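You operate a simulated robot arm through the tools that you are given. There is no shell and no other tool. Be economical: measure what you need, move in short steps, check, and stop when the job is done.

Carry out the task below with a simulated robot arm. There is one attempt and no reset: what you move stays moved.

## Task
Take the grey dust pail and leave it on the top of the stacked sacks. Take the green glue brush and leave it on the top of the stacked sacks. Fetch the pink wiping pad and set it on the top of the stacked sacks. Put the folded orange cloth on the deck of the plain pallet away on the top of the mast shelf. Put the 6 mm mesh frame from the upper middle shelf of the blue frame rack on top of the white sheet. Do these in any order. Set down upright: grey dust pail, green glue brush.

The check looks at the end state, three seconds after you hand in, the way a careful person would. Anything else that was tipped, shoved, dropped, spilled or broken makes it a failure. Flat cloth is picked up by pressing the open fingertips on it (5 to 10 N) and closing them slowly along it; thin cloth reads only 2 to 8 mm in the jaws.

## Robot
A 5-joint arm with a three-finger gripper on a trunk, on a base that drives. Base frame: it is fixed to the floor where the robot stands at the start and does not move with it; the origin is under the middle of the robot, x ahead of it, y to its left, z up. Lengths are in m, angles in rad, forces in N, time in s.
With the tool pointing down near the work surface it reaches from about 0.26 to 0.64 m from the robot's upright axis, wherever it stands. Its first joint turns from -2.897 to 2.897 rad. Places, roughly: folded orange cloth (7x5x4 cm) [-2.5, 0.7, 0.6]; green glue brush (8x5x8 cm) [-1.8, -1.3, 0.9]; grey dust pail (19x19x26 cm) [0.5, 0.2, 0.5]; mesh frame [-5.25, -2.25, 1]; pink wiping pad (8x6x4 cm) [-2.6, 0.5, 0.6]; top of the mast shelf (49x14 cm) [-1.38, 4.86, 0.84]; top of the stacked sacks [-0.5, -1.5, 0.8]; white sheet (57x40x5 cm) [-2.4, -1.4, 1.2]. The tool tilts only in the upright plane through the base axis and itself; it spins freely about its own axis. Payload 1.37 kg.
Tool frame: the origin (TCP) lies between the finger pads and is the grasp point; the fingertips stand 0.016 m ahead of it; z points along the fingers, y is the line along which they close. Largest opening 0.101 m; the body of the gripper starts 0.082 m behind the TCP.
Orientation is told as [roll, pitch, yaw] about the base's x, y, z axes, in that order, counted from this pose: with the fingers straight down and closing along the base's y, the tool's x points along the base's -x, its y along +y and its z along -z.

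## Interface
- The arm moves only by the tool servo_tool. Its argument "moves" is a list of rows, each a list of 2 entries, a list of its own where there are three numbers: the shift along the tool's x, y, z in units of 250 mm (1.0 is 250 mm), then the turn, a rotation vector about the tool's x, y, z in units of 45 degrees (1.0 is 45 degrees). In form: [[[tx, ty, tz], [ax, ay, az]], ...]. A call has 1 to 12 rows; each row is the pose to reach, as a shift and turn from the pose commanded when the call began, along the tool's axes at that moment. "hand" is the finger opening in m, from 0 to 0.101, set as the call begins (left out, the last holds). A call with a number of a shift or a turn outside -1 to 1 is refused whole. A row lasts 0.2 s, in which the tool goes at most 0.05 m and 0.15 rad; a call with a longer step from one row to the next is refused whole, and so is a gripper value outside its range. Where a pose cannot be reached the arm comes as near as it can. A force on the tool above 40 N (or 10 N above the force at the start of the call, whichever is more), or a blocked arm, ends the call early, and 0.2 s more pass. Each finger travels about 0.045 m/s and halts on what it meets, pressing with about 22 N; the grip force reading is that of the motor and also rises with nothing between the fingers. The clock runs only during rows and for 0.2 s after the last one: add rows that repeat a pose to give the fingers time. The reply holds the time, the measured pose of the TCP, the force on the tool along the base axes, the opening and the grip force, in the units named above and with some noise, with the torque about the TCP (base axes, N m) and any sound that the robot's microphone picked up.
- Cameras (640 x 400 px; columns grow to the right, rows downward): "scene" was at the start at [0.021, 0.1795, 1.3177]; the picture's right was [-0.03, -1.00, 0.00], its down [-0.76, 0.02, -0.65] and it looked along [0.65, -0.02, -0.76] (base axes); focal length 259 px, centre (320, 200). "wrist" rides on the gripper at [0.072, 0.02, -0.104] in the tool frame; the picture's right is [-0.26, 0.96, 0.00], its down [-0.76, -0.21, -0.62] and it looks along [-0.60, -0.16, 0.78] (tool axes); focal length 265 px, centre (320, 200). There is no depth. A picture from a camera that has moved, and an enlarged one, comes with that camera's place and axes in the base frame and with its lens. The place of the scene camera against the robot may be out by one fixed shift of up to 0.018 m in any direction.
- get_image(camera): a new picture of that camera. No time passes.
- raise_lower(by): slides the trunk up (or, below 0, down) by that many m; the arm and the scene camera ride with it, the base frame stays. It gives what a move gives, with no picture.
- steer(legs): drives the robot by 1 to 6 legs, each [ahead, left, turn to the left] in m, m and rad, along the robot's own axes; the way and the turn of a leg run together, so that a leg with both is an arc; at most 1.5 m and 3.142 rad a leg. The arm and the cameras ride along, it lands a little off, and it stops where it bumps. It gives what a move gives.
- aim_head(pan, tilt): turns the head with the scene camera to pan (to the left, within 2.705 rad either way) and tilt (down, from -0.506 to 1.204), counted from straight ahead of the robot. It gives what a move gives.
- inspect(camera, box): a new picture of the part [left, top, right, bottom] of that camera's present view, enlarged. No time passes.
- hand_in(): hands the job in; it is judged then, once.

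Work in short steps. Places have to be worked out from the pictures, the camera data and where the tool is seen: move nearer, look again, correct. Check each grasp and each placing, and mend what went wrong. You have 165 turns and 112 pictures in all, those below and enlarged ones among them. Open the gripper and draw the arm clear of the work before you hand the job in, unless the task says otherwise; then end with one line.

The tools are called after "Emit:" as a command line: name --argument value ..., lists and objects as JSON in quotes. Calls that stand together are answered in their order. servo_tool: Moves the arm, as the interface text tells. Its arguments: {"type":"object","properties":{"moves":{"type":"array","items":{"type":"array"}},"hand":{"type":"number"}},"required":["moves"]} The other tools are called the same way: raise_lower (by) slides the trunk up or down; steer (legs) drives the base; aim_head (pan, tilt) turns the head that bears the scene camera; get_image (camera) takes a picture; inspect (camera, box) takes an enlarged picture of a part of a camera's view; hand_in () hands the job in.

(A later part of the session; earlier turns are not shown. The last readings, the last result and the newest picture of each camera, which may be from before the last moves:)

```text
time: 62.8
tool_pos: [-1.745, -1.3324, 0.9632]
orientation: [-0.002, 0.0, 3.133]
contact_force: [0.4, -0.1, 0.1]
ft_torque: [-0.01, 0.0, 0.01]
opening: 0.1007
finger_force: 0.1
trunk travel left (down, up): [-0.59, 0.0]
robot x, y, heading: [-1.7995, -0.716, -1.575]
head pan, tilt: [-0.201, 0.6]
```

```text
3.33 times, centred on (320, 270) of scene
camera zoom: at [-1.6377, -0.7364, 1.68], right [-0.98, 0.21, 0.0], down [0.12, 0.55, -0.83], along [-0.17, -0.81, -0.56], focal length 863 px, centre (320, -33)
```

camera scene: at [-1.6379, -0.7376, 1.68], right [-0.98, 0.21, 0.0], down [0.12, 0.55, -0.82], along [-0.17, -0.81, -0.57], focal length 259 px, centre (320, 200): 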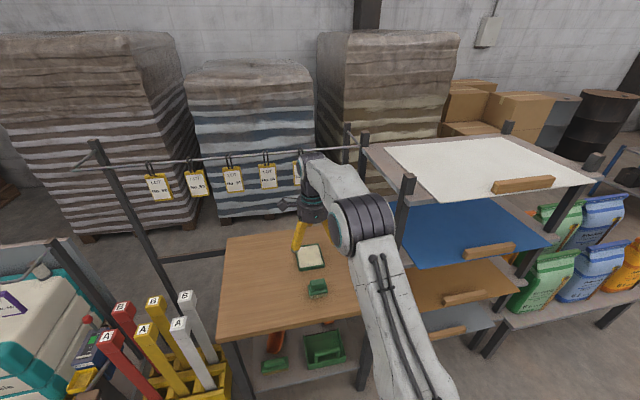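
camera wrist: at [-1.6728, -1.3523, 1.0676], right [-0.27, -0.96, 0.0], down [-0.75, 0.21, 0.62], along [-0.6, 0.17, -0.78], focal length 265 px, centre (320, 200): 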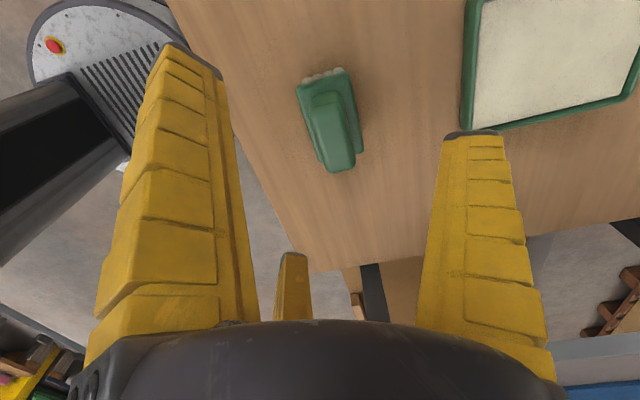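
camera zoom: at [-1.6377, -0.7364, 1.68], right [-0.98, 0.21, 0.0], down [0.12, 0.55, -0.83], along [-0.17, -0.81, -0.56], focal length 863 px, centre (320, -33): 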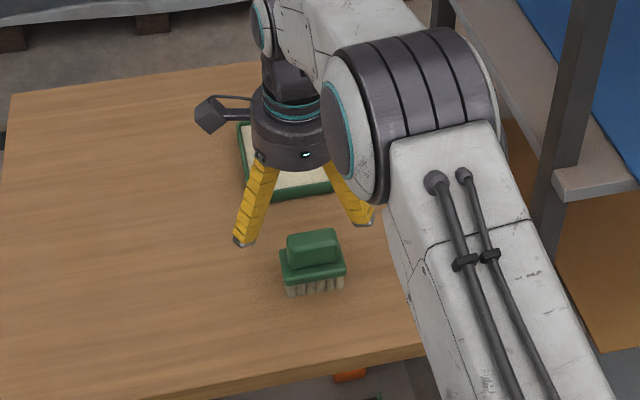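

Handle centre looks like (-1.757,-1.338), top near 0.87–0.9. I correct and descend to z≈0.905.

Emit:
servo_tool --moves '[[[-0.048, 0.02, 0.06], [0, 0, 0]], [[-0.048, 0.02, 0.12], [0, 0, 0]], [[-0.048, 0.02, 0.18], [0, 0, 0]], [[-0.048, 0.02, 0.23], [0, 0, 0]], [[-0.048, 0.02, 0.23], [0, 0, 0]]]'

Emit:
get_image --camera "wrist"

Emit:
inspect --camera "scene" --box '[260, 230, 380, 310]'

```text
time: 64.0
tool_pos: [-1.7566, -1.3368, 0.9062]
orientation: [0.0, 0.0, 3.134]
contact_force: [-0.4, 0.1, 0.5]
ft_torque: [0.0, 0.01, 0.01]
opening: 0.1009
finger_force: 0.0
trunk travel left (down, up): [-0.59, 0.0]
robot x, y, heading: [-1.7996, -0.7125, -1.579]
head pan, tilt: [-0.201, 0.6]
```

```text
77 pictures are left
camera wrist: at [-1.6849, -1.3569, 1.0104], right [-0.27, -0.96, 0.0], down [-0.75, 0.21, 0.62], along [-0.6, 0.17, -0.78], focal length 265 px, centre (320, 200)
```

wrist: 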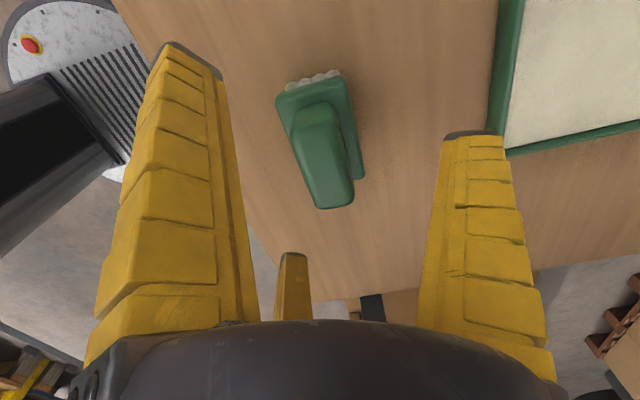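

```text
5.00 times, centred on (320, 270) of scene
camera zoom: at [-1.6376, -0.7365, 1.68], right [-0.98, 0.21, 0.0], down [0.12, 0.55, -0.83], along [-0.17, -0.81, -0.56], focal length 1294 px, centre (320, -150)
```

zoom: 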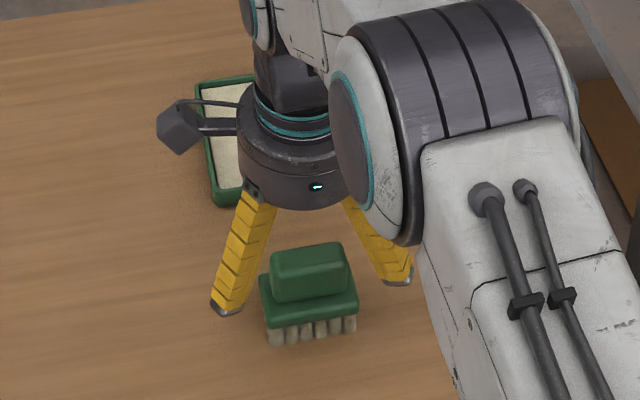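

Handle top triangulates to about (-1.746,-1.342,0.904). I descend to z≈0.882 and close on the brush.

Emit:
servo_tool --moves '[[[0.03, 0.016, 0.032], [0, 0, 0]], [[0.03, 0.016, 0.064], [0, 0, 0]], [[0.03, 0.016, 0.096], [0, 0, 0]], [[0.03, 0.016, 0.096], [0, 0, 0]]]'

Emit:
servo_tool --moves '[[[0, 0, 0], [0, 0, 0]], [[0, 0, 0], [0, 0, 0]], [[0, 0, 0], [0, 0, 0]], [[0, 0, 0], [0, 0, 0]], [[0, 0, 0], [0, 0, 0]], [[0, 0, 0], [0, 0, 0]], [[0, 0, 0], [0, 0, 0]], [[0, 0, 0], [0, 0, 0]]]' --hand 0.0

Emit:
get_image --camera "wrist"

```text
time: 65.0
tool_pos: [-1.7491, -1.3403, 0.8824]
orientation: [0.001, 0.0, 3.132]
contact_force: [-0.6, -0.3, -0.6]
ft_torque: [0.0, 0.03, 0.0]
opening: 0.1005
finger_force: 0.0
trunk travel left (down, up): [-0.59, 0.0]
robot x, y, heading: [-1.7979, -0.7171, -1.579]
head pan, tilt: [-0.201, 0.6]
```

```text
time: 66.8
tool_pos: [-1.7493, -1.3402, 0.8827]
orientation: [0.001, 0.001, 3.133]
contact_force: [0.6, -1.7, 5.0]
ft_torque: [-0.16, -0.22, -0.01]
opening: 0.0334
finger_force: 22.2
trunk travel left (down, up): [-0.59, 0.0]
robot x, y, heading: [-1.7977, -0.7128, -1.585]
head pan, tilt: [-0.201, 0.6]
```

```text
75 pictures are left
camera wrist: at [-1.6773, -1.3607, 0.9869], right [-0.27, -0.96, 0.0], down [-0.75, 0.21, 0.62], along [-0.6, 0.17, -0.78], focal length 265 px, centre (320, 200)
```

wrist: 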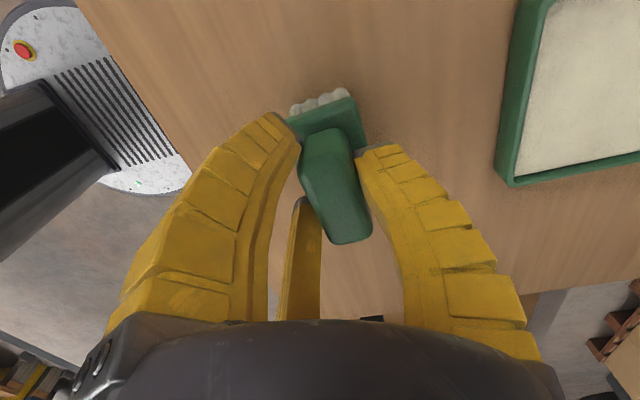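

It is held at 33 mm. I lift a little and check.

Emit:
servo_tool --moves '[[[0, 0, -0.03], [0, 0, 0]], [[0, 0, -0.06], [0, 0, 0]], [[0, 0, -0.09], [0, 0, 0]], [[0, 0, -0.12], [0, 0, 0]], [[0, 0, -0.12], [0, 0, 0]]]'

Emit:
get_image --camera "wrist"

Emit:
inspect --camera "scene" --box '[260, 230, 380, 310]'

```text
time: 68.0
tool_pos: [-1.7485, -1.3409, 0.9123]
orientation: [-0.002, 0.001, 3.132]
contact_force: [0.7, -0.5, -1.3]
ft_torque: [0.02, 0.0, 0.0]
opening: 0.0311
finger_force: 22.2
trunk travel left (down, up): [-0.59, 0.0]
robot x, y, heading: [-1.7989, -0.7183, -1.579]
head pan, tilt: [-0.201, 0.6]
```

```text
74 pictures are left
camera wrist: at [-1.6776, -1.3609, 1.0164], right [-0.27, -0.96, 0.0], down [-0.75, 0.21, 0.62], along [-0.6, 0.17, -0.78], focal length 265 px, centre (320, 200)
```

wrist: 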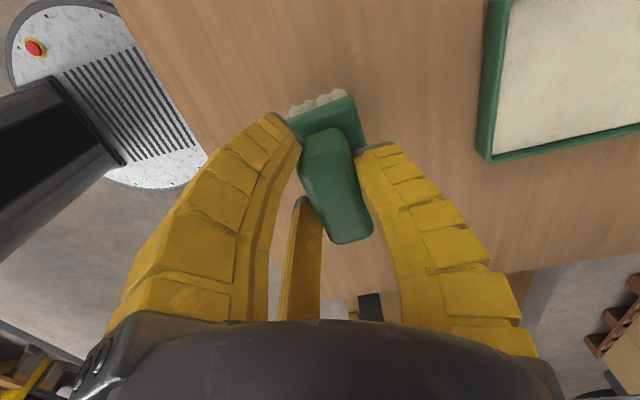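

```text
5.00 times, centred on (320, 270) of scene
camera zoom: at [-1.6376, -0.7367, 1.68], right [-0.98, 0.21, 0.0], down [0.12, 0.55, -0.82], along [-0.17, -0.81, -0.57], focal length 1294 px, centre (320, -150)
```

zoom: 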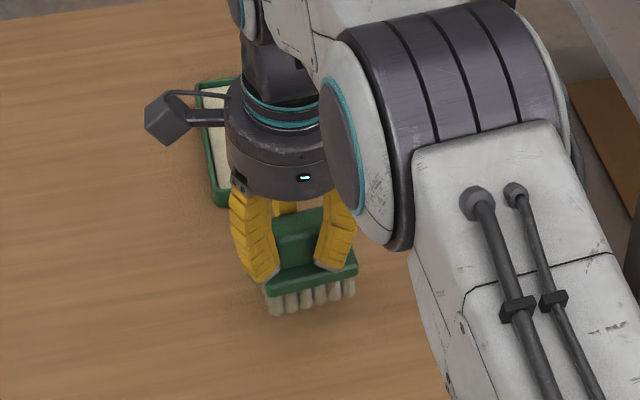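

The brush came up upright, well held. I raise it, back out, and strafe to the sacks.

Emit:
servo_tool --moves '[[[0, 0, -0.12], [0, 0, 0]], [[0, 0, -0.24], [0, 0, 0]], [[0, 0, -0.36], [0, 0, 0]], [[0, 0, -0.48], [0, 0, 0]], [[0, 0, -0.6], [0, 0, 0]], [[0, 0, -0.72], [0, 0, 0]], [[0, 0, -0.84], [0, 0, 0]], [[0, 0, -0.9], [0, 0, 0]]]'

Emit:
steer --legs '[[-0.35, 0, 0.0], [0, 1.12, 0], [0.48, 0, 0]]'

Emit:
aim_head --pan 0.0 --tilt 0.8

Emit:
get_image --camera "scene"

Emit:
get_image --camera "wrist"

```text
time: 69.8
tool_pos: [-1.7496, -1.3398, 1.1385]
orientation: [-0.002, 0.001, 3.134]
contact_force: [-0.3, 0.2, -1.4]
ft_torque: [-0.01, 0.02, 0.01]
opening: 0.0303
finger_force: 22.1
trunk travel left (down, up): [-0.59, 0.0]
robot x, y, heading: [-1.801, -0.7141, -1.578]
head pan, tilt: [-0.201, 0.6]
```

```text
time: 79.8
tool_pos: [-0.6278, -1.4783, 1.1375]
orientation: [-0.003, -0.001, 3.134]
contact_force: [0.2, -0.7, -1.1]
ft_torque: [0.01, -0.01, -0.01]
opening: 0.0303
finger_force: 22.0
trunk travel left (down, up): [-0.59, 0.0]
robot x, y, heading: [-0.6807, -0.8521, -1.579]
head pan, tilt: [-0.201, 0.6]
```

```text
time: 80.6
tool_pos: [-0.628, -1.4779, 1.1378]
orientation: [-0.003, 0.001, 3.134]
contact_force: [-0.7, 0.5, -0.6]
ft_torque: [-0.03, 0.0, -0.01]
opening: 0.0304
finger_force: 22.2
trunk travel left (down, up): [-0.59, 0.0]
robot x, y, heading: [-0.6801, -0.8548, -1.578]
head pan, tilt: [0.0, 0.799]
```

```text
72 pictures are left
camera scene: at [-0.5009, -0.8676, 1.6632], right [-1.0, 0.01, 0.0], down [0.01, 0.72, -0.7], along [-0.01, -0.7, -0.72], focal length 259 px, centre (320, 200)
```

scene: 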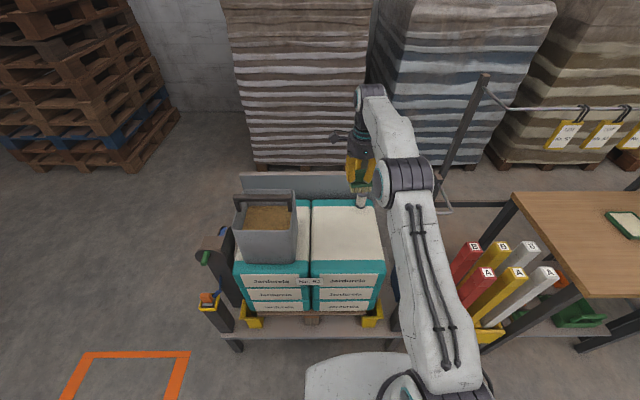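

```text
71 pictures are left
camera wrist: at [-0.5563, -1.4978, 1.2413], right [-0.27, -0.96, 0.0], down [-0.75, 0.21, 0.62], along [-0.6, 0.17, -0.78], focal length 265 px, centre (320, 200)
```

wrist: 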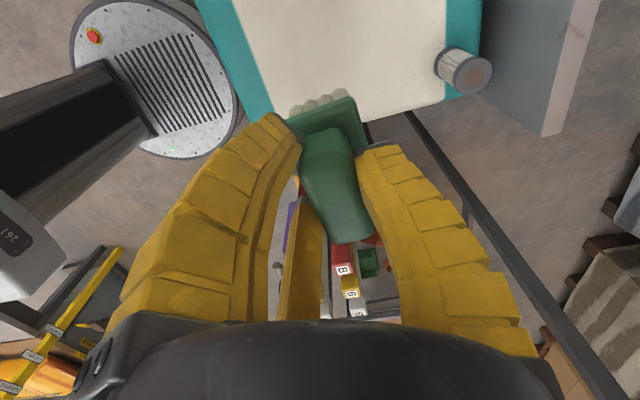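

The brush is above the right sack, about 0.13 m from its right edge. I lower it to just above the sack.

Emit:
servo_tool --moves '[[[0, 0, 0.14], [0, 0, 0]], [[0, 0, 0.28], [0, 0, 0]], [[0, 0, 0.42], [0, 0, 0]], [[0, 0, 0.56], [0, 0, 0]], [[0, 0, 0.7], [0, 0, 0]], [[0, 0, 0.8], [0, 0, 0]], [[0, 0, 0.9], [0, 0, 0]], [[0, 0, 0.98], [0, 0, 0]]]'

Emit:
inspect --camera "scene" --box '[220, 150, 420, 310]'

```text
time: 82.4
tool_pos: [-0.6286, -1.4777, 0.8917]
orientation: [-0.001, 0.001, 3.135]
contact_force: [0.4, 0.0, -0.7]
ft_torque: [-0.02, 0.01, -0.01]
opening: 0.0306
finger_force: 21.7
trunk travel left (down, up): [-0.59, 0.0]
robot x, y, heading: [-0.6795, -0.8534, -1.581]
head pan, tilt: [0.0, 0.799]
```

```text
2.50 times, centred on (320, 230) of scene
camera zoom: at [-0.5008, -0.8677, 1.6632], right [-1.0, 0.01, 0.0], down [0.0, 0.72, -0.7], along [0.0, -0.7, -0.72], focal length 647 px, centre (320, 125)
```

zoom: 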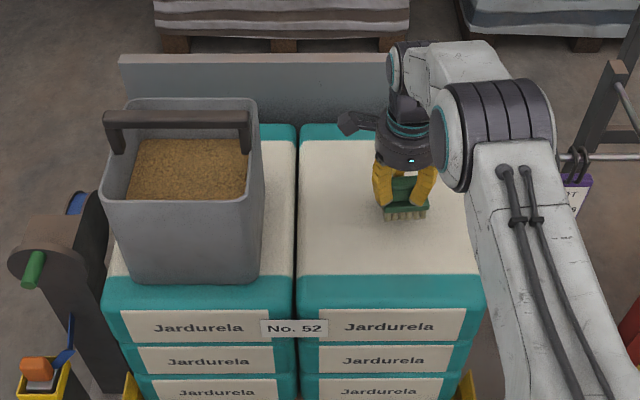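

Close to the surface. I lower further in 3–4 mm steps, watching the force.

Emit:
servo_tool --moves '[[[0, 0, 0.016], [0, 0, 0]], [[0, 0, 0.032], [0, 0, 0]], [[0, 0, 0.048], [0, 0, 0]], [[0, 0, 0.064], [0, 0, 0]], [[0, 0, 0.08], [0, 0, 0]]]'

Emit:
servo_tool --moves '[[[0, 0, 0.012], [0, 0, 0]], [[0, 0, 0.024], [0, 0, 0]]]'

```text
time: 83.6
tool_pos: [-0.628, -1.477, 0.8731]
orientation: [0.001, -0.001, 3.134]
contact_force: [-0.6, -0.5, -0.9]
ft_torque: [0.02, -0.02, 0.0]
opening: 0.0306
finger_force: 21.6
trunk travel left (down, up): [-0.59, 0.0]
robot x, y, heading: [-0.6779, -0.85, -1.573]
head pan, tilt: [0.0, 0.799]
```

```text
time: 84.2
tool_pos: [-0.6279, -1.4776, 0.8696]
orientation: [0.006, 0.0, 3.135]
contact_force: [-1.6, 3.0, 19.4]
ft_torque: [0.01, -0.37, 0.06]
opening: 0.0321
finger_force: 21.9
trunk travel left (down, up): [-0.59, 0.0]
robot x, y, heading: [-0.6803, -0.8534, -1.579]
head pan, tilt: [0.0, 0.799]
```

Contact at z≈0.870. I relieve 3 mm, open, and rise.

Emit:
servo_tool --moves '[[[0, 0, -0.012], [0, 0, 0]], [[0, 0, -0.012], [0, 0, 0]]]'

Emit:
servo_tool --moves '[[[0, 0, 0], [0, 0, 0]], [[0, 0, 0], [0, 0, 0]], [[0, 0, 0], [0, 0, 0]], [[0, 0, 0], [0, 0, 0]], [[0, 0, 0], [0, 0, 0]], [[0, 0, 0], [0, 0, 0]], [[0, 0, 0], [0, 0, 0]]]' --hand 0.101

Emit:
servo_tool --moves '[[[0, 0, -0.1], [0, 0, 0]], [[0, 0, -0.2], [0, 0, 0]], [[0, 0, -0.35], [0, 0, 0]], [[0, 0, -0.5], [0, 0, 0]], [[0, 0, -0.65], [0, 0, 0]], [[0, 0, -0.8], [0, 0, 0]], [[0, 0, -0.95], [0, 0, 0]], [[0, 0, -0.95], [0, 0, 0]]]'

Emit:
inspect --camera "scene" --box '[220, 150, 420, 310]'

```text
time: 84.8
tool_pos: [-0.6283, -1.4779, 0.8706]
orientation: [0.003, 0.0, 3.135]
contact_force: [-3.1, -2.0, 11.0]
ft_torque: [-0.13, -0.04, -0.05]
opening: 0.0322
finger_force: 22.2
trunk travel left (down, up): [-0.59, 0.0]
robot x, y, heading: [-0.6796, -0.8517, -1.578]
head pan, tilt: [0.0, 0.799]
```

```text
time: 86.4
tool_pos: [-0.6282, -1.4794, 0.8704]
orientation: [-0.002, 0.0, 3.136]
contact_force: [-0.1, 0.4, 0.3]
ft_torque: [-0.02, 0.02, 0.01]
opening: 0.1006
finger_force: 0.1
trunk travel left (down, up): [-0.59, 0.0]
robot x, y, heading: [-0.6775, -0.8524, -1.579]
head pan, tilt: [0.0, 0.799]
```

```text
time: 88.2
tool_pos: [-0.6276, -1.4793, 1.1084]
orientation: [-0.002, 0.001, 3.136]
contact_force: [-0.2, 0.6, -1.0]
ft_torque: [0.03, 0.01, 0.0]
opening: 0.1006
finger_force: 0.2
trunk travel left (down, up): [-0.59, 0.0]
robot x, y, heading: [-0.6807, -0.8542, -1.579]
head pan, tilt: [0.0, 0.799]
```

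```text
2.50 times, centred on (320, 230) of scene
camera zoom: at [-0.5008, -0.8675, 1.6631], right [-1.0, 0.01, 0.0], down [0.0, 0.72, -0.7], along [0.0, -0.7, -0.72], focal length 647 px, centre (320, 125)
```

zoom: 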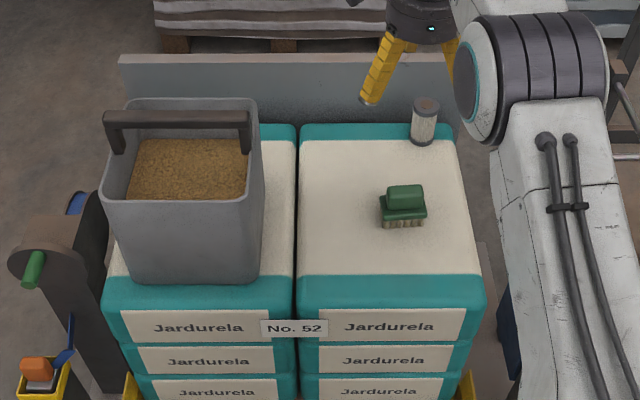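

The brush stands upright on the sacks. Next the pad and cloth near (-2.6,0.5): I pull the arm in, back up, strafe right, and look behind with the head.

Emit:
servo_tool --moves '[[[0, -0.15, 0], [0, 0, 0]], [[0, -0.3, 0], [0, 0, 0]], [[0, -0.45, 0], [0, 0, 0]], [[0, -0.6, 0], [0, 0, 0]], [[0, -0.75, 0], [0, 0, 0]], [[0, -0.9, 0], [0, 0, 0]]]'

Emit:
steer --legs '[[-0.36, 0, 0.0], [0, -1.0, 0], [0, -0.8, 0]]'

Emit:
aim_head --pan 2.5 --tilt 0.5

Emit:
get_image --camera "scene"

```text
time: 89.6
tool_pos: [-0.6263, -1.2503, 1.1081]
orientation: [0.0, 0.001, 3.134]
contact_force: [0.3, 0.8, -0.3]
ft_torque: [-0.01, 0.0, -0.03]
opening: 0.1001
finger_force: 0.1
trunk travel left (down, up): [-0.59, 0.0]
robot x, y, heading: [-0.6839, -0.8482, -1.579]
head pan, tilt: [0.0, 0.799]
```

```text
time: 100.6
tool_pos: [-2.4318, -0.8783, 1.1089]
orientation: [-0.002, 0.001, 3.134]
contact_force: [0.1, -0.6, -0.1]
ft_torque: [-0.01, -0.01, -0.03]
opening: 0.1009
finger_force: 0.0
trunk travel left (down, up): [-0.59, 0.0]
robot x, y, heading: [-2.485, -0.4769, -1.58]
head pan, tilt: [0.0, 0.799]
```

```text
time: 102.9
tool_pos: [-2.4322, -0.8779, 1.1085]
orientation: [-0.001, 0.0, 3.133]
contact_force: [-0.3, -1.1, 0.2]
ft_torque: [0.03, -0.01, 0.02]
opening: 0.1006
finger_force: 0.0
trunk travel left (down, up): [-0.59, 0.0]
robot x, y, heading: [-2.4858, -0.4808, -1.579]
head pan, tilt: [2.499, 0.499]
```

```text
68 pictures are left
camera scene: at [-2.2497, -0.3405, 1.6891], right [0.79, -0.61, 0.0], down [-0.29, -0.38, -0.88], along [0.53, 0.7, -0.48], focal length 259 px, centre (320, 200)
```

scene: 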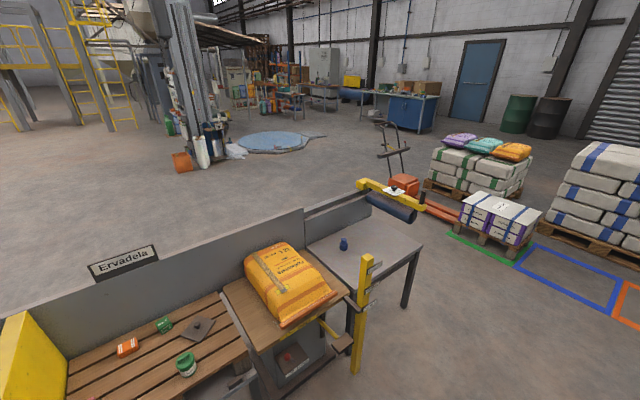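

The orange cloth is visible on the slatted pallet. I look from the other side for the pink pad.

Emit:
aim_head --pan -2.6 --tilt 0.7

Emit:
get_image --camera "scene"

```text
time: 106.9
tool_pos: [-2.4326, -0.8792, 1.1085]
orientation: [-0.001, -0.001, 3.132]
contact_force: [0.1, 0.0, 0.4]
ft_torque: [-0.01, -0.02, -0.03]
opening: 0.1004
finger_force: 0.1
trunk travel left (down, up): [-0.59, 0.0]
robot x, y, heading: [-2.4842, -0.479, -1.577]
head pan, tilt: [-2.601, 0.7]
```

```text
67 pictures are left
camera scene: at [-2.348, -0.3396, 1.6714], right [0.86, 0.51, 0.0], down [0.33, -0.56, -0.76], along [-0.39, 0.66, -0.64], focal length 259 px, centre (320, 200)
```

scene: 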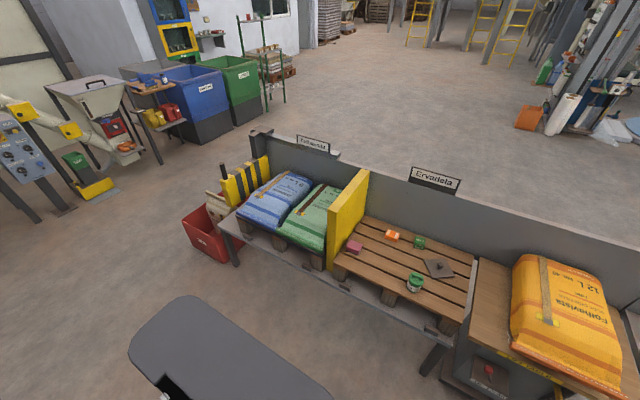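

Pink pad ≈(-2.65,0.52), orange cloth ≈(-2.505,0.70), with a yellow divider beside the pad. I turn round to face the pallet.

Emit:
steer --legs '[[0, 0, 3.14], [0.3, 0.05, 0]]'

Emit:
aim_head --pan 0.1 --tilt 0.8

Emit:
get_image --camera "scene"

Emit:
get_image --camera "wrist"

```text
time: 116.3
tool_pos: [-2.6001, 0.2199, 1.108]
orientation: [-0.002, 0.0, 0.014]
contact_force: [-0.3, 0.4, 0.3]
ft_torque: [-0.02, 0.03, 0.0]
opening: 0.1008
finger_force: 0.0
trunk travel left (down, up): [-0.59, 0.0]
robot x, y, heading: [-2.5388, -0.1818, 1.582]
head pan, tilt: [-2.601, 0.7]
```

```text
time: 118.7
tool_pos: [-2.6011, 0.2191, 1.1084]
orientation: [-0.002, 0.001, 0.015]
contact_force: [-1.2, -0.8, -0.1]
ft_torque: [0.01, -0.03, -0.03]
opening: 0.1002
finger_force: 0.0
trunk travel left (down, up): [-0.59, 0.0]
robot x, y, heading: [-2.5421, -0.1811, 1.587]
head pan, tilt: [0.099, 0.799]
```

```text
66 pictures are left
camera scene: at [-2.7192, -0.1567, 1.6632], right [0.99, 0.11, 0.0], down [0.08, -0.71, -0.7], along [-0.08, 0.69, -0.72], focal length 259 px, centre (320, 200)
```

scene: 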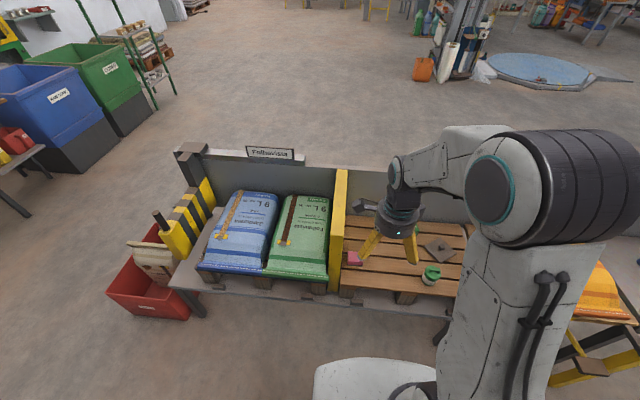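

```text
65 pictures are left
camera wrist: at [-2.6731, 0.2375, 1.2118], right [0.25, 0.97, 0.0], down [0.76, -0.2, 0.62], along [0.6, -0.16, -0.78], focal length 265 px, centre (320, 200)
```

wrist: 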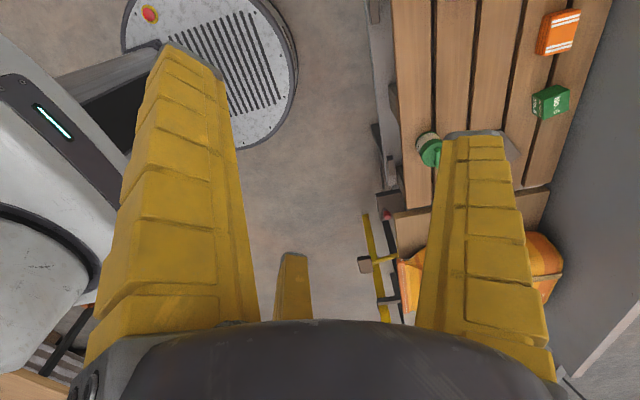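

The pad lies close to the yellow divider, so I turn the tool by 180° to have the wrist camera on the free side, and lower the trunk.

Emit:
servo_tool --moves '[[[0, 0, 0], [0, 0, 0.18]], [[0, 0, 0], [0, 0, 0.36]], [[0, 0, 0], [0, 0, 0.54]], [[0, 0, 0], [0, 0, 0.72]], [[0, 0, 0], [0, 0, 0.9]], [[0, 0, 0], [0, 0, 1]]]'

Emit:
servo_tool --moves '[[[0, 0, 0], [0, 0, 0.18]], [[0, 0, 0], [0, 0, 0.36]], [[0, 0, 0], [0, 0, 0.54]], [[0, 0, 0], [0, 0, 0.72]], [[0, 0, 0], [0, 0, 0.9]], [[0, 0, 0], [0, 0, 1]]]'

Emit:
servo_tool --moves '[[[0, 0, 0], [0, 0, 0.18]], [[0, 0, 0], [0, 0, 0.36]], [[0, 0, 0], [0, 0, 0.54]], [[0, 0, 0], [0, 0, 0.72]], [[0, 0, 0], [0, 0, 0.9]], [[0, 0, 0], [0, 0, 1]]]'

Emit:
servo_tool --moves '[[[0, 0, 0], [0, 0, 0.18]], [[0, 0, 0], [0, 0, 0.36]], [[0, 0, 0], [0, 0, 0.54]], [[0, 0, 0], [0, 0, 0.72]], [[0, 0, 0], [0, 0, 0.9]], [[0, 0, 0], [0, 0, 1]]]'

Emit:
raise_lower --by -0.32

Emit:
get_image --camera "scene"

Emit:
get_image --camera "wrist"

```text
time: 120.1
tool_pos: [-2.5998, 0.2182, 1.1076]
orientation: [0.001, -0.001, -0.774]
contact_force: [0.1, -0.3, 0.6]
ft_torque: [0.01, 0.04, 0.01]
opening: 0.1008
finger_force: 0.0
trunk travel left (down, up): [-0.59, 0.0]
robot x, y, heading: [-2.5419, -0.1792, 1.591]
head pan, tilt: [0.099, 0.799]
```

```text
time: 121.5
tool_pos: [-2.5051, 0.2176, 1.108]
orientation: [0.0, 0.0, -1.541]
contact_force: [0.3, 0.3, -0.8]
ft_torque: [0.0, 0.03, 0.0]
opening: 0.1007
finger_force: 0.0
out of reach, approached as far as the arm can: row 4, 5, 6
trunk travel left (down, up): [-0.59, 0.0]
robot x, y, heading: [-2.5383, -0.1788, 1.588]
head pan, tilt: [0.099, 0.799]
```

```text
time: 122.9
tool_pos: [-2.3105, 0.0739, 1.1044]
orientation: [-0.001, 0.0, -2.306]
contact_force: [-0.4, -0.1, 0.0]
ft_torque: [-0.05, -0.01, -0.04]
opening: 0.1006
finger_force: 0.0
out of reach, approached as far as the arm can: row 1, 2, 3, 4, 5, 6
trunk travel left (down, up): [-0.59, 0.0]
robot x, y, heading: [-2.5378, -0.18, 1.583]
head pan, tilt: [0.099, 0.799]
```

```text
time: 124.3
tool_pos: [-2.2744, -0.1488, 1.1065]
orientation: [0.0, 0.001, -3.115]
contact_force: [1.1, -0.5, -0.7]
ft_torque: [-0.02, 0.09, 0.01]
opening: 0.1005
finger_force: 0.0
out of reach, approached as far as the arm can: row 1, 2, 3, 4, 5, 6
trunk travel left (down, up): [-0.59, 0.0]
robot x, y, heading: [-2.5402, -0.1804, 1.588]
head pan, tilt: [0.099, 0.799]
```

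```text
time: 127.5
tool_pos: [-2.2746, -0.1483, 0.7872]
orientation: [0.0, 0.0, -3.115]
contact_force: [0.0, -0.4, 0.6]
ft_torque: [0.02, 0.01, -0.04]
opening: 0.101
finger_force: 0.0
trunk travel left (down, up): [-0.27, 0.32]
robot x, y, heading: [-2.5349, -0.1776, 1.585]
head pan, tilt: [0.099, 0.799]
```

```text
64 pictures are left
camera scene: at [-2.7191, -0.1568, 1.3432], right [0.99, 0.11, 0.0], down [0.08, -0.71, -0.7], along [-0.08, 0.69, -0.72], focal length 259 px, centre (320, 200)
```

scene: 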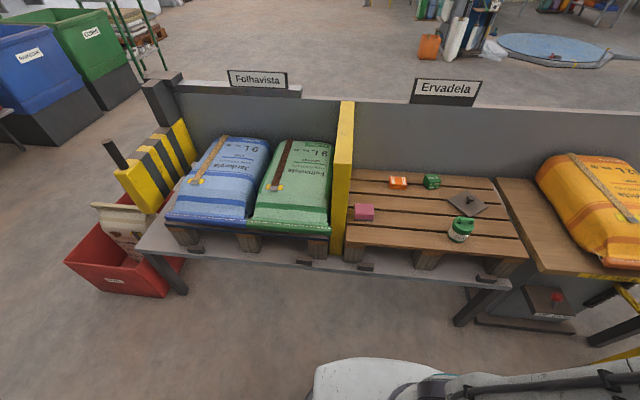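

```text
63 pictures are left
camera wrist: at [-2.2027, -0.1656, 0.8913], right [-0.24, -0.97, 0.0], down [-0.76, 0.19, 0.62], along [-0.6, 0.15, -0.78], focal length 265 px, centre (320, 200)
```

wrist: 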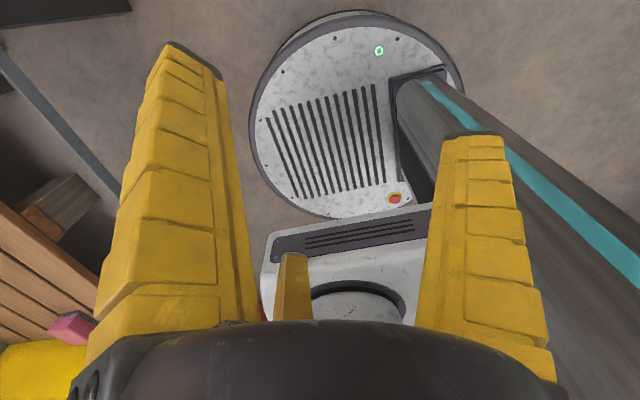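

The spin hit its limit and the arm swung aside (nothing touched). I unwind the spin the other way in place, then bring the tool back to the front.

Emit:
servo_tool --moves '[[[0, 0, 0], [0, 0, -0.18]], [[0, 0, 0], [0, 0, -0.36]], [[0, 0, 0], [0, 0, -0.54]], [[0, 0, 0], [0, 0, -0.72]], [[0, 0, 0], [0, 0, -0.9]], [[0, 0, 0], [0, 0, -1]]]'

Emit:
servo_tool --moves '[[[0, 0, 0], [0, 0, -0.18]], [[0, 0, 0], [0, 0, -0.36]], [[0, 0, 0], [0, 0, -0.54]], [[0, 0, 0], [0, 0, -0.72]], [[0, 0, 0], [0, 0, -0.9]], [[0, 0, 0], [0, 0, -1]]]'

Emit:
servo_tool --moves '[[[0, 0, 0], [0, 0, -0.18]], [[0, 0, 0], [0, 0, -0.36]], [[0, 0, 0], [0, 0, -0.54]], [[0, 0, 0], [0, 0, -0.72]], [[0, 0, 0], [0, 0, -0.9]], [[0, 0, 0], [0, 0, -1]]]'

Emit:
servo_tool --moves '[[[0, 0, 0], [0, 0, -0.18]], [[0, 0, 0], [0, 0, -0.36]], [[0, 0, 0], [0, 0, -0.54]], [[0, 0, 0], [0, 0, -0.72]], [[0, 0, 0], [0, 0, -0.9]], [[0, 0, 0], [0, 0, -1]]]'

```text
time: 128.9
tool_pos: [-2.2758, -0.1485, 0.7873]
orientation: [0.0, 0.002, -2.325]
contact_force: [0.7, -0.2, -0.2]
ft_torque: [0.01, -0.05, 0.0]
opening: 0.1005
finger_force: 0.0
trunk travel left (down, up): [-0.27, 0.32]
robot x, y, heading: [-2.537, -0.1806, 1.582]
head pan, tilt: [0.099, 0.799]
```

```text
time: 130.3
tool_pos: [-2.2749, -0.1485, 0.7881]
orientation: [0.0, -0.001, -1.54]
contact_force: [0.8, 0.4, 0.0]
ft_torque: [-0.02, 0.01, -0.02]
opening: 0.1006
finger_force: 0.1
trunk travel left (down, up): [-0.27, 0.32]
robot x, y, heading: [-2.5404, -0.1847, 1.584]
head pan, tilt: [0.099, 0.799]
```

```text
time: 131.7
tool_pos: [-2.2752, -0.1474, 0.7889]
orientation: [0.0, -0.002, -0.754]
contact_force: [-0.8, -0.3, 1.2]
ft_torque: [0.02, -0.04, -0.02]
opening: 0.1007
finger_force: 0.0
trunk travel left (down, up): [-0.27, 0.32]
robot x, y, heading: [-2.5395, -0.183, 1.584]
head pan, tilt: [0.099, 0.799]
```

```text
time: 133.1
tool_pos: [-2.2745, -0.1492, 0.7872]
orientation: [-0.001, -0.001, 0.03]
contact_force: [-1.0, 0.3, -0.3]
ft_torque: [0.01, 0.0, -0.04]
opening: 0.1006
finger_force: 0.1
trunk travel left (down, up): [-0.27, 0.32]
robot x, y, heading: [-2.5419, -0.181, 1.584]
head pan, tilt: [0.099, 0.799]
```

Now I move to the front of the robot while continuing the turn.

Emit:
servo_tool --moves '[[[0, 0.18, 0], [0, 0, -0.1]], [[0, 0.36, 0], [0, 0, -0.2]], [[0, 0.54, 0], [0, 0, -0.3]], [[0, 0.72, 0], [0, 0, -0.4]], [[0, 0.9, 0], [0, 0, -0.5]], [[0.16, 1.0, 0], [0, 0, -0.6]], [[0.34, 1.0, 0], [0, 0, -0.7]], [[0.52, 1.0, 0], [0, 0, -0.8]], [[0.7, 1.0, 0], [0, 0, -0.9]], [[0.86, 1.0, 0], [0, 0, -1]], [[1.0, 1.0, 0], [0, 0, -1]]]'

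Emit:
servo_tool --moves '[[[0, 0, 0], [0, 0, -0.18]], [[0, 0, 0], [0, 0, -0.36]], [[0, 0, 0], [0, 0, -0.54]], [[0, 0, 0], [0, 0, -0.72]], [[0, 0, 0], [0, 0, -0.9]], [[0, 0, 0], [0, 0, -1]]]'

Emit:
servo_tool --moves '[[[0, 0, 0], [0, 0, -0.18]], [[0, 0, 0], [0, 0, -0.36]], [[0, 0, 0], [0, 0, -0.54]], [[0, 0, 0], [0, 0, -0.72]], [[0, 0, 0], [0, 0, -0.9]], [[0, 0, 0], [0, 0, -1]]]'

Emit:
servo_tool --moves '[[[0, 0, 0], [0, 0, -0.18]], [[0, 0, 0], [0, 0, -0.36]], [[0, 0, 0], [0, 0, -0.54]], [[0, 0, 0], [0, 0, -0.72]], [[0, 0, 0], [0, 0, -0.9]], [[0, 0, 0], [0, 0, -0.965]]]'

```text
time: 135.5
tool_pos: [-2.5317, 0.0961, 0.7887]
orientation: [0.001, 0.001, 0.815]
contact_force: [0.2, 1.3, -0.5]
ft_torque: [0.0, 0.0, -0.03]
opening: 0.1003
finger_force: 0.0
trunk travel left (down, up): [-0.27, 0.32]
robot x, y, heading: [-2.5402, -0.1777, 1.583]
head pan, tilt: [0.099, 0.799]
```

```text
time: 136.9
tool_pos: [-2.5324, 0.0947, 0.7877]
orientation: [0.0, 0.0, 1.603]
contact_force: [0.2, 0.0, -0.4]
ft_torque: [0.01, 0.01, -0.03]
opening: 0.1005
finger_force: 0.2
trunk travel left (down, up): [-0.27, 0.32]
robot x, y, heading: [-2.5331, -0.1785, 1.588]
head pan, tilt: [0.099, 0.799]
```

```text
time: 138.3
tool_pos: [-2.5316, 0.0942, 0.7874]
orientation: [0.0, 0.0, 2.387]
contact_force: [-0.3, -0.6, 1.0]
ft_torque: [0.02, 0.02, -0.06]
opening: 0.1007
finger_force: 0.1
trunk travel left (down, up): [-0.27, 0.32]
robot x, y, heading: [-2.5349, -0.1812, 1.584]
head pan, tilt: [0.099, 0.799]
```

```text
time: 139.7
tool_pos: [-2.5321, 0.095, 0.7886]
orientation: [0.0, -0.001, -3.139]
contact_force: [-0.4, 0.5, -0.5]
ft_torque: [-0.01, 0.01, -0.02]
opening: 0.1005
finger_force: 0.1
trunk travel left (down, up): [-0.27, 0.32]
robot x, y, heading: [-2.538, -0.1798, 1.581]
head pan, tilt: [0.099, 0.799]
```

Tool is in front with the camera on the free side. I extend toward the pad and drive up.

Emit:
servo_tool --moves '[[[-0.06, -0.15, 0], [0, 0, 0]], [[-0.12, -0.3, 0], [0, 0, 0]], [[-0.18, -0.45, 0], [0, 0, 0]], [[-0.24, -0.6, 0], [0, 0, 0]], [[-0.3, -0.75, 0], [0, 0, 0]], [[-0.352, -0.88, 0], [0, 0, 0]], [[-0.352, -0.88, 0], [0, 0, 0]]]'

Emit:
steer --legs '[[0.2, 0, 0]]'

Emit:
get_image --camera "wrist"

Emit:
get_image --camera "scene"

```text
time: 141.3
tool_pos: [-2.6195, 0.3152, 0.7885]
orientation: [0.0, 0.001, -3.14]
contact_force: [-0.3, -0.1, -0.7]
ft_torque: [0.0, 0.0, -0.01]
opening: 0.1007
finger_force: 0.1
trunk travel left (down, up): [-0.27, 0.32]
robot x, y, heading: [-2.5439, -0.1817, 1.582]
head pan, tilt: [0.099, 0.799]
```

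```text
time: 142.9
tool_pos: [-2.6227, 0.5149, 0.7878]
orientation: [0.0, -0.001, -3.141]
contact_force: [0.1, 0.0, 0.2]
ft_torque: [0.0, -0.02, 0.0]
opening: 0.1006
finger_force: 0.0
trunk travel left (down, up): [-0.27, 0.32]
robot x, y, heading: [-2.5413, 0.0164, 1.585]
head pan, tilt: [0.099, 0.799]
```

```text
62 pictures are left
camera wrist: at [-2.5508, 0.4961, 0.8916], right [-0.26, -0.96, 0.0], down [-0.76, 0.21, 0.62], along [-0.6, 0.16, -0.78], focal length 265 px, centre (320, 200)
```

wrist: 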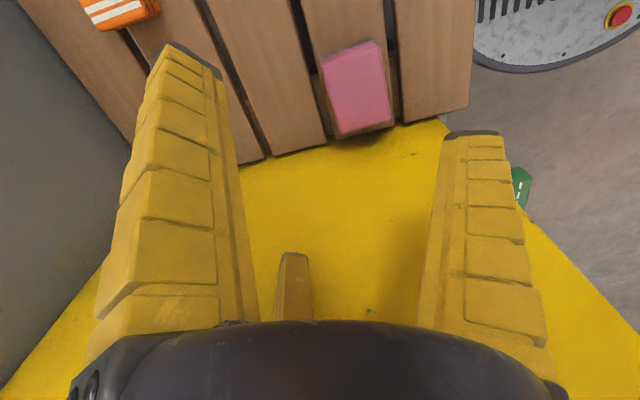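

```text
61 pictures are left
camera scene: at [-2.7218, 0.044, 1.3431], right [0.99, 0.11, 0.0], down [0.08, -0.71, -0.7], along [-0.08, 0.69, -0.72], focal length 259 px, centre (320, 200)
```

scene: 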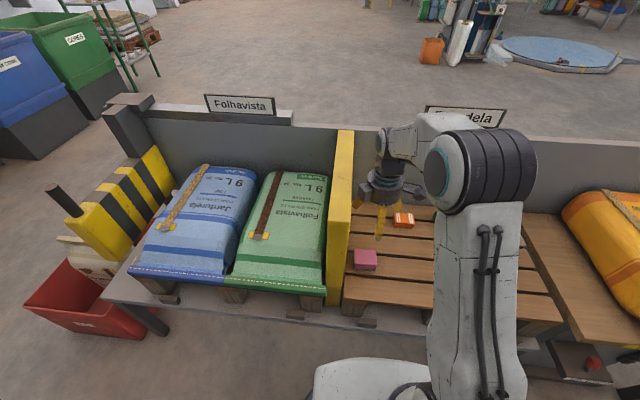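

Pad centre ≈(-2.635,0.482), 8 cm along x, so closing along y is right. I shift and descend to z≈0.66 and check.

Emit:
servo_tool --moves '[[[-0.025, 0.13, 0.1], [0, 0, 0]], [[-0.025, 0.13, 0.2], [0, 0, 0]], [[-0.025, 0.13, 0.3], [0, 0, 0]], [[-0.025, 0.13, 0.4], [0, 0, 0]], [[-0.025, 0.13, 0.51], [0, 0, 0]], [[-0.025, 0.13, 0.51], [0, 0, 0]]]'

Emit:
get_image --camera "wrist"

Emit:
inspect --camera "scene" --box '[310, 180, 470, 300]'

```text
time: 144.3
tool_pos: [-2.6278, 0.482, 0.6595]
orientation: [0.0, 0.0, -3.142]
contact_force: [0.8, 0.5, 0.2]
ft_torque: [0.01, 0.02, -0.01]
opening: 0.1009
finger_force: 0.0
trunk travel left (down, up): [-0.27, 0.32]
robot x, y, heading: [-2.5428, 0.0181, 1.582]
head pan, tilt: [0.099, 0.799]
```

```text
60 pictures are left
camera wrist: at [-2.5565, 0.4628, 0.7639], right [-0.26, -0.96, 0.0], down [-0.76, 0.21, 0.62], along [-0.6, 0.16, -0.78], focal length 265 px, centre (320, 200)
```

wrist: 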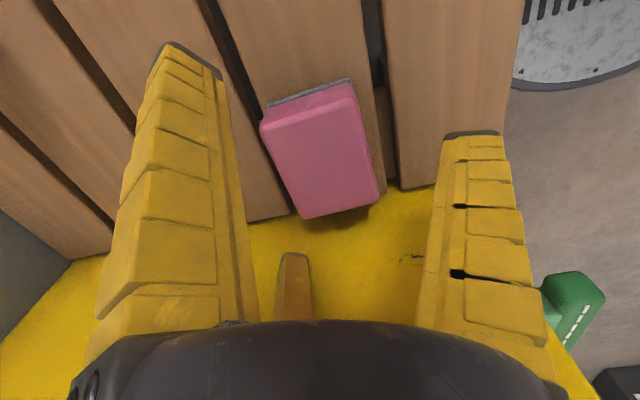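

```text
3.33 times, centred on (390, 240) of scene
camera zoom: at [-2.7219, 0.0441, 1.3431], right [0.99, 0.11, 0.0], down [0.08, -0.71, -0.7], along [-0.08, 0.69, -0.72], focal length 863 px, centre (87, 67)
```

zoom: 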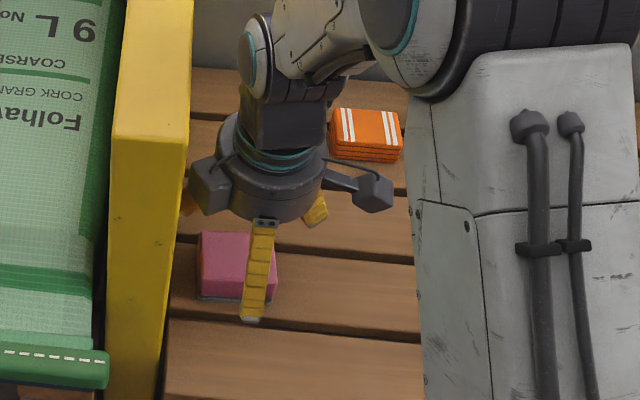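

Pad top is at z≈0.618, centre (-2.633,0.481). I descend to z≈0.604 and close.

Emit:
servo_tool --moves '[[[-0.01, 0.004, 0.08], [0, 0, 0]], [[-0.01, 0.004, 0.16], [0, 0, 0]], [[-0.01, 0.004, 0.222], [0, 0, 0]], [[-0.01, 0.004, 0.222], [0, 0, 0]]]'

Emit:
servo_tool --moves '[[[0, 0, 0], [0, 0, 0]], [[0, 0, 0], [0, 0, 0]], [[0, 0, 0], [0, 0, 0]], [[0, 0, 0], [0, 0, 0]], [[0, 0, 0], [0, 0, 0]], [[0, 0, 0], [0, 0, 0]], [[0, 0, 0], [0, 0, 0]]]' --hand 0.03

Emit:
servo_tool --moves '[[[0, 0, -0.03], [0, 0, 0]], [[0, 0, -0.06], [0, 0, 0]], [[0, 0, -0.09], [0, 0, 0]], [[0, 0, -0.12], [0, 0, 0]], [[0, 0, -0.12], [0, 0, 0]]]'

Emit:
get_image --camera "wrist"

```text
time: 145.3
tool_pos: [-2.6302, 0.4818, 0.6042]
orientation: [-0.002, -0.001, 3.14]
contact_force: [11.8, 3.3, 9.3]
ft_torque: [0.32, 0.69, -0.57]
opening: 0.1005
finger_force: 0.0
trunk travel left (down, up): [-0.27, 0.32]
robot x, y, heading: [-2.544, 0.0234, 1.582]
head pan, tilt: [0.099, 0.799]
```

```text
time: 146.5
tool_pos: [-2.6314, 0.4806, 0.6112]
orientation: [-0.009, -0.001, -3.139]
contact_force: [5.8, -6.9, 34.4]
ft_torque: [-0.72, -0.62, 0.0]
opening: 0.0689
finger_force: 21.6
trunk travel left (down, up): [-0.27, 0.32]
robot x, y, heading: [-2.5414, 0.0194, 1.588]
head pan, tilt: [0.099, 0.799]
stopped in row 6: the force on the tool passed its limit at 40 N (the readings are from after the stop); the commanded pose is now the measured one
```

```text
time: 147.7
tool_pos: [-2.632, 0.4816, 0.6364]
orientation: [-0.002, 0.0, -3.139]
contact_force: [0.0, -0.7, -0.7]
ft_torque: [0.02, 0.0, -0.01]
opening: 0.0665
finger_force: 22.0
trunk travel left (down, up): [-0.27, 0.32]
robot x, y, heading: [-2.539, 0.019, 1.586]
head pan, tilt: [0.099, 0.799]
```

```text
58 pictures are left
camera wrist: at [-2.5606, 0.4621, 0.74], right [-0.26, -0.96, 0.0], down [-0.76, 0.2, 0.62], along [-0.6, 0.17, -0.78], focal length 265 px, centre (320, 200)
```

wrist: 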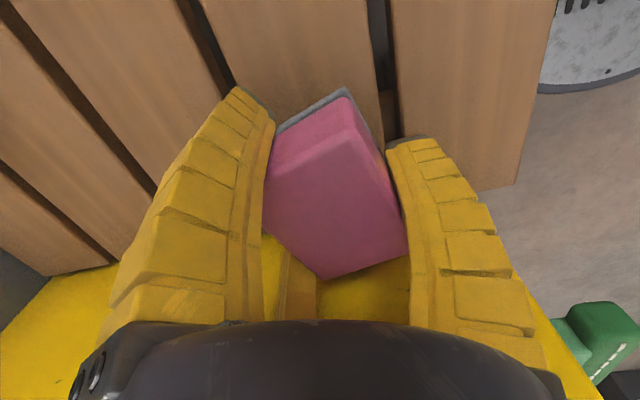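

The pad is held (66 mm). I raise it high with the trunk and check the hold before driving.

Emit:
raise_lower --by 0.32

Emit:
get_image --camera "wrist"

```text
time: 150.9
tool_pos: [-2.6324, 0.4822, 0.9573]
orientation: [-0.003, 0.0, -3.141]
contact_force: [0.6, -0.5, -0.8]
ft_torque: [0.0, 0.01, 0.0]
opening: 0.0664
finger_force: 22.1
trunk travel left (down, up): [-0.59, 0.0]
robot x, y, heading: [-2.544, 0.0189, 1.585]
head pan, tilt: [0.099, 0.799]
```

```text
57 pictures are left
camera wrist: at [-2.5606, 0.4622, 1.0599], right [-0.26, -0.96, 0.0], down [-0.76, 0.2, 0.62], along [-0.6, 0.17, -0.78], focal length 265 px, centre (320, 200)
```

wrist: 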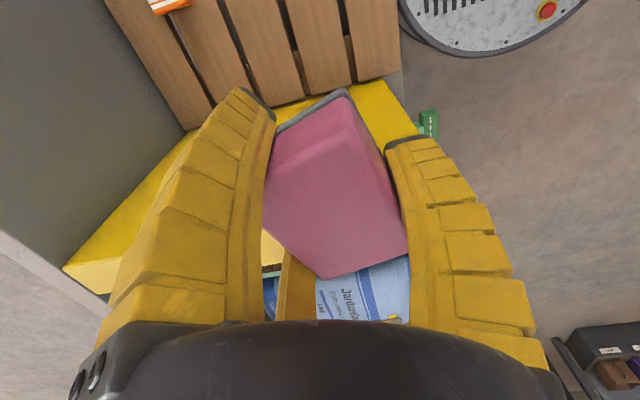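

Firm hold. I back out, turn right, and strafe to the sacks.

Emit:
steer --legs '[[-0.45, 0, 0], [0, 0, -3.155], [0, 0.97, 0], [0, 0.96, 0]]'

Emit:
servo_tool --moves '[[[0, -0.08, -0.08], [0, 0, 0]], [[0, -0.16, -0.16], [0, 0, 0]], [[0, -0.24, -0.24], [0, 0, 0]], [[0, -0.32, -0.32], [0, 0, 0]], [[0, -0.4, -0.4], [0, 0, 0]], [[0, -0.4, -0.4], [0, 0, 0]]]'

```text
refused: -3.155 is not a number from -3.14159 to 3.14159
```

```text
time: 152.3
tool_pos: [-2.6333, 0.5805, 1.0566]
orientation: [-0.004, -0.001, -3.14]
contact_force: [0.8, 0.2, -0.5]
ft_torque: [-0.01, -0.03, 0.0]
opening: 0.0659
finger_force: 21.8
trunk travel left (down, up): [-0.59, 0.0]
robot x, y, heading: [-2.5427, 0.0205, 1.586]
head pan, tilt: [0.099, 0.799]
```

The turn was out of range; I repeat with -3.14.

Emit:
steer --legs '[[-0.47, 0, 0], [0, 0, -3.141], [0, 0, -0.014], [0, 0.97, 0], [0, 0.96, 0]]'

Emit:
get_image --camera "scene"

```text
time: 172.1
tool_pos: [-0.5442, -1.0624, 1.0564]
orientation: [-0.002, 0.001, -0.037]
contact_force: [-0.6, 0.4, -0.3]
ft_torque: [-0.01, 0.01, 0.02]
opening: 0.0649
finger_force: 22.3
trunk travel left (down, up): [-0.59, 0.0]
robot x, y, heading: [-0.615, -0.4989, -1.595]
head pan, tilt: [0.099, 0.799]
```

```text
56 pictures are left
camera scene: at [-0.4266, -0.5157, 1.6631], right [-1.0, -0.07, 0.0], down [-0.05, 0.71, -0.7], along [0.05, -0.7, -0.72], focal length 259 px, centre (320, 200)
```

scene: 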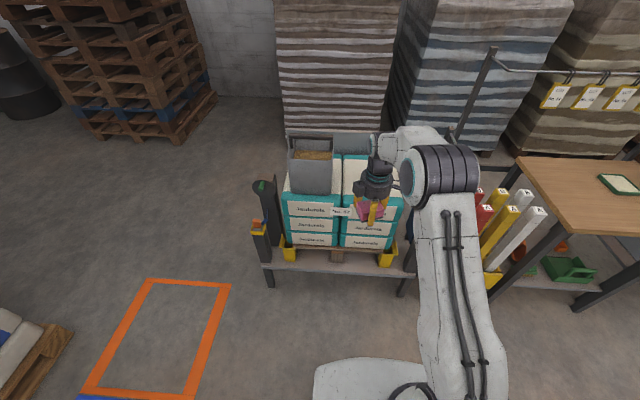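

I go forward 0.38 with a slight left correction, so the pad will be at about (-0.525,-1.44).

Emit:
steer --legs '[[0.38, 0.03, 0]]'

Emit:
inspect --camera "scene" --box '[230, 150, 430, 310]'

Emit:
get_image --camera "wrist"

```text
time: 174.5
tool_pos: [-0.523, -1.4423, 1.057]
orientation: [-0.003, 0.001, -0.033]
contact_force: [0.2, 0.8, -1.4]
ft_torque: [-0.02, -0.01, -0.01]
opening: 0.0644
finger_force: 22.1
trunk travel left (down, up): [-0.59, 0.0]
robot x, y, heading: [-0.5931, -0.8763, -1.591]
head pan, tilt: [0.099, 0.799]
```

```text
2.50 times, centred on (330, 230) of scene
camera zoom: at [-0.4066, -0.8956, 1.6631], right [-1.0, -0.08, 0.0], down [-0.05, 0.72, -0.7], along [0.05, -0.69, -0.72], focal length 647 px, centre (295, 125)
```

zoom: 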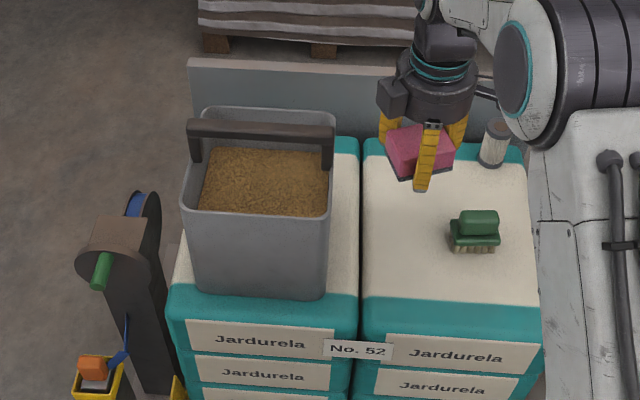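

```text
54 pictures are left
camera wrist: at [-0.5954, -1.4185, 1.1602], right [0.3, 0.95, 0.0], down [0.75, -0.23, 0.62], along [0.59, -0.19, -0.78], focal length 265 px, centre (320, 200)
```

wrist: 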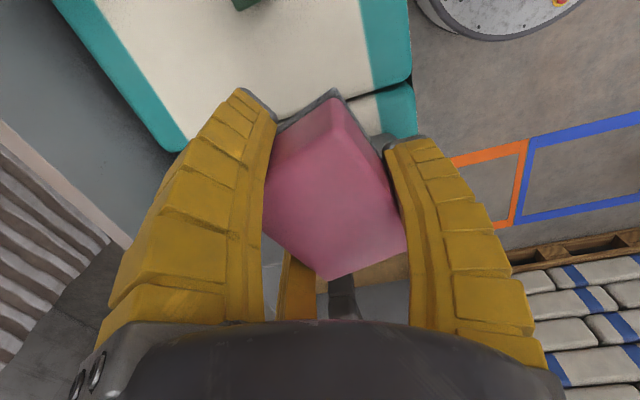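

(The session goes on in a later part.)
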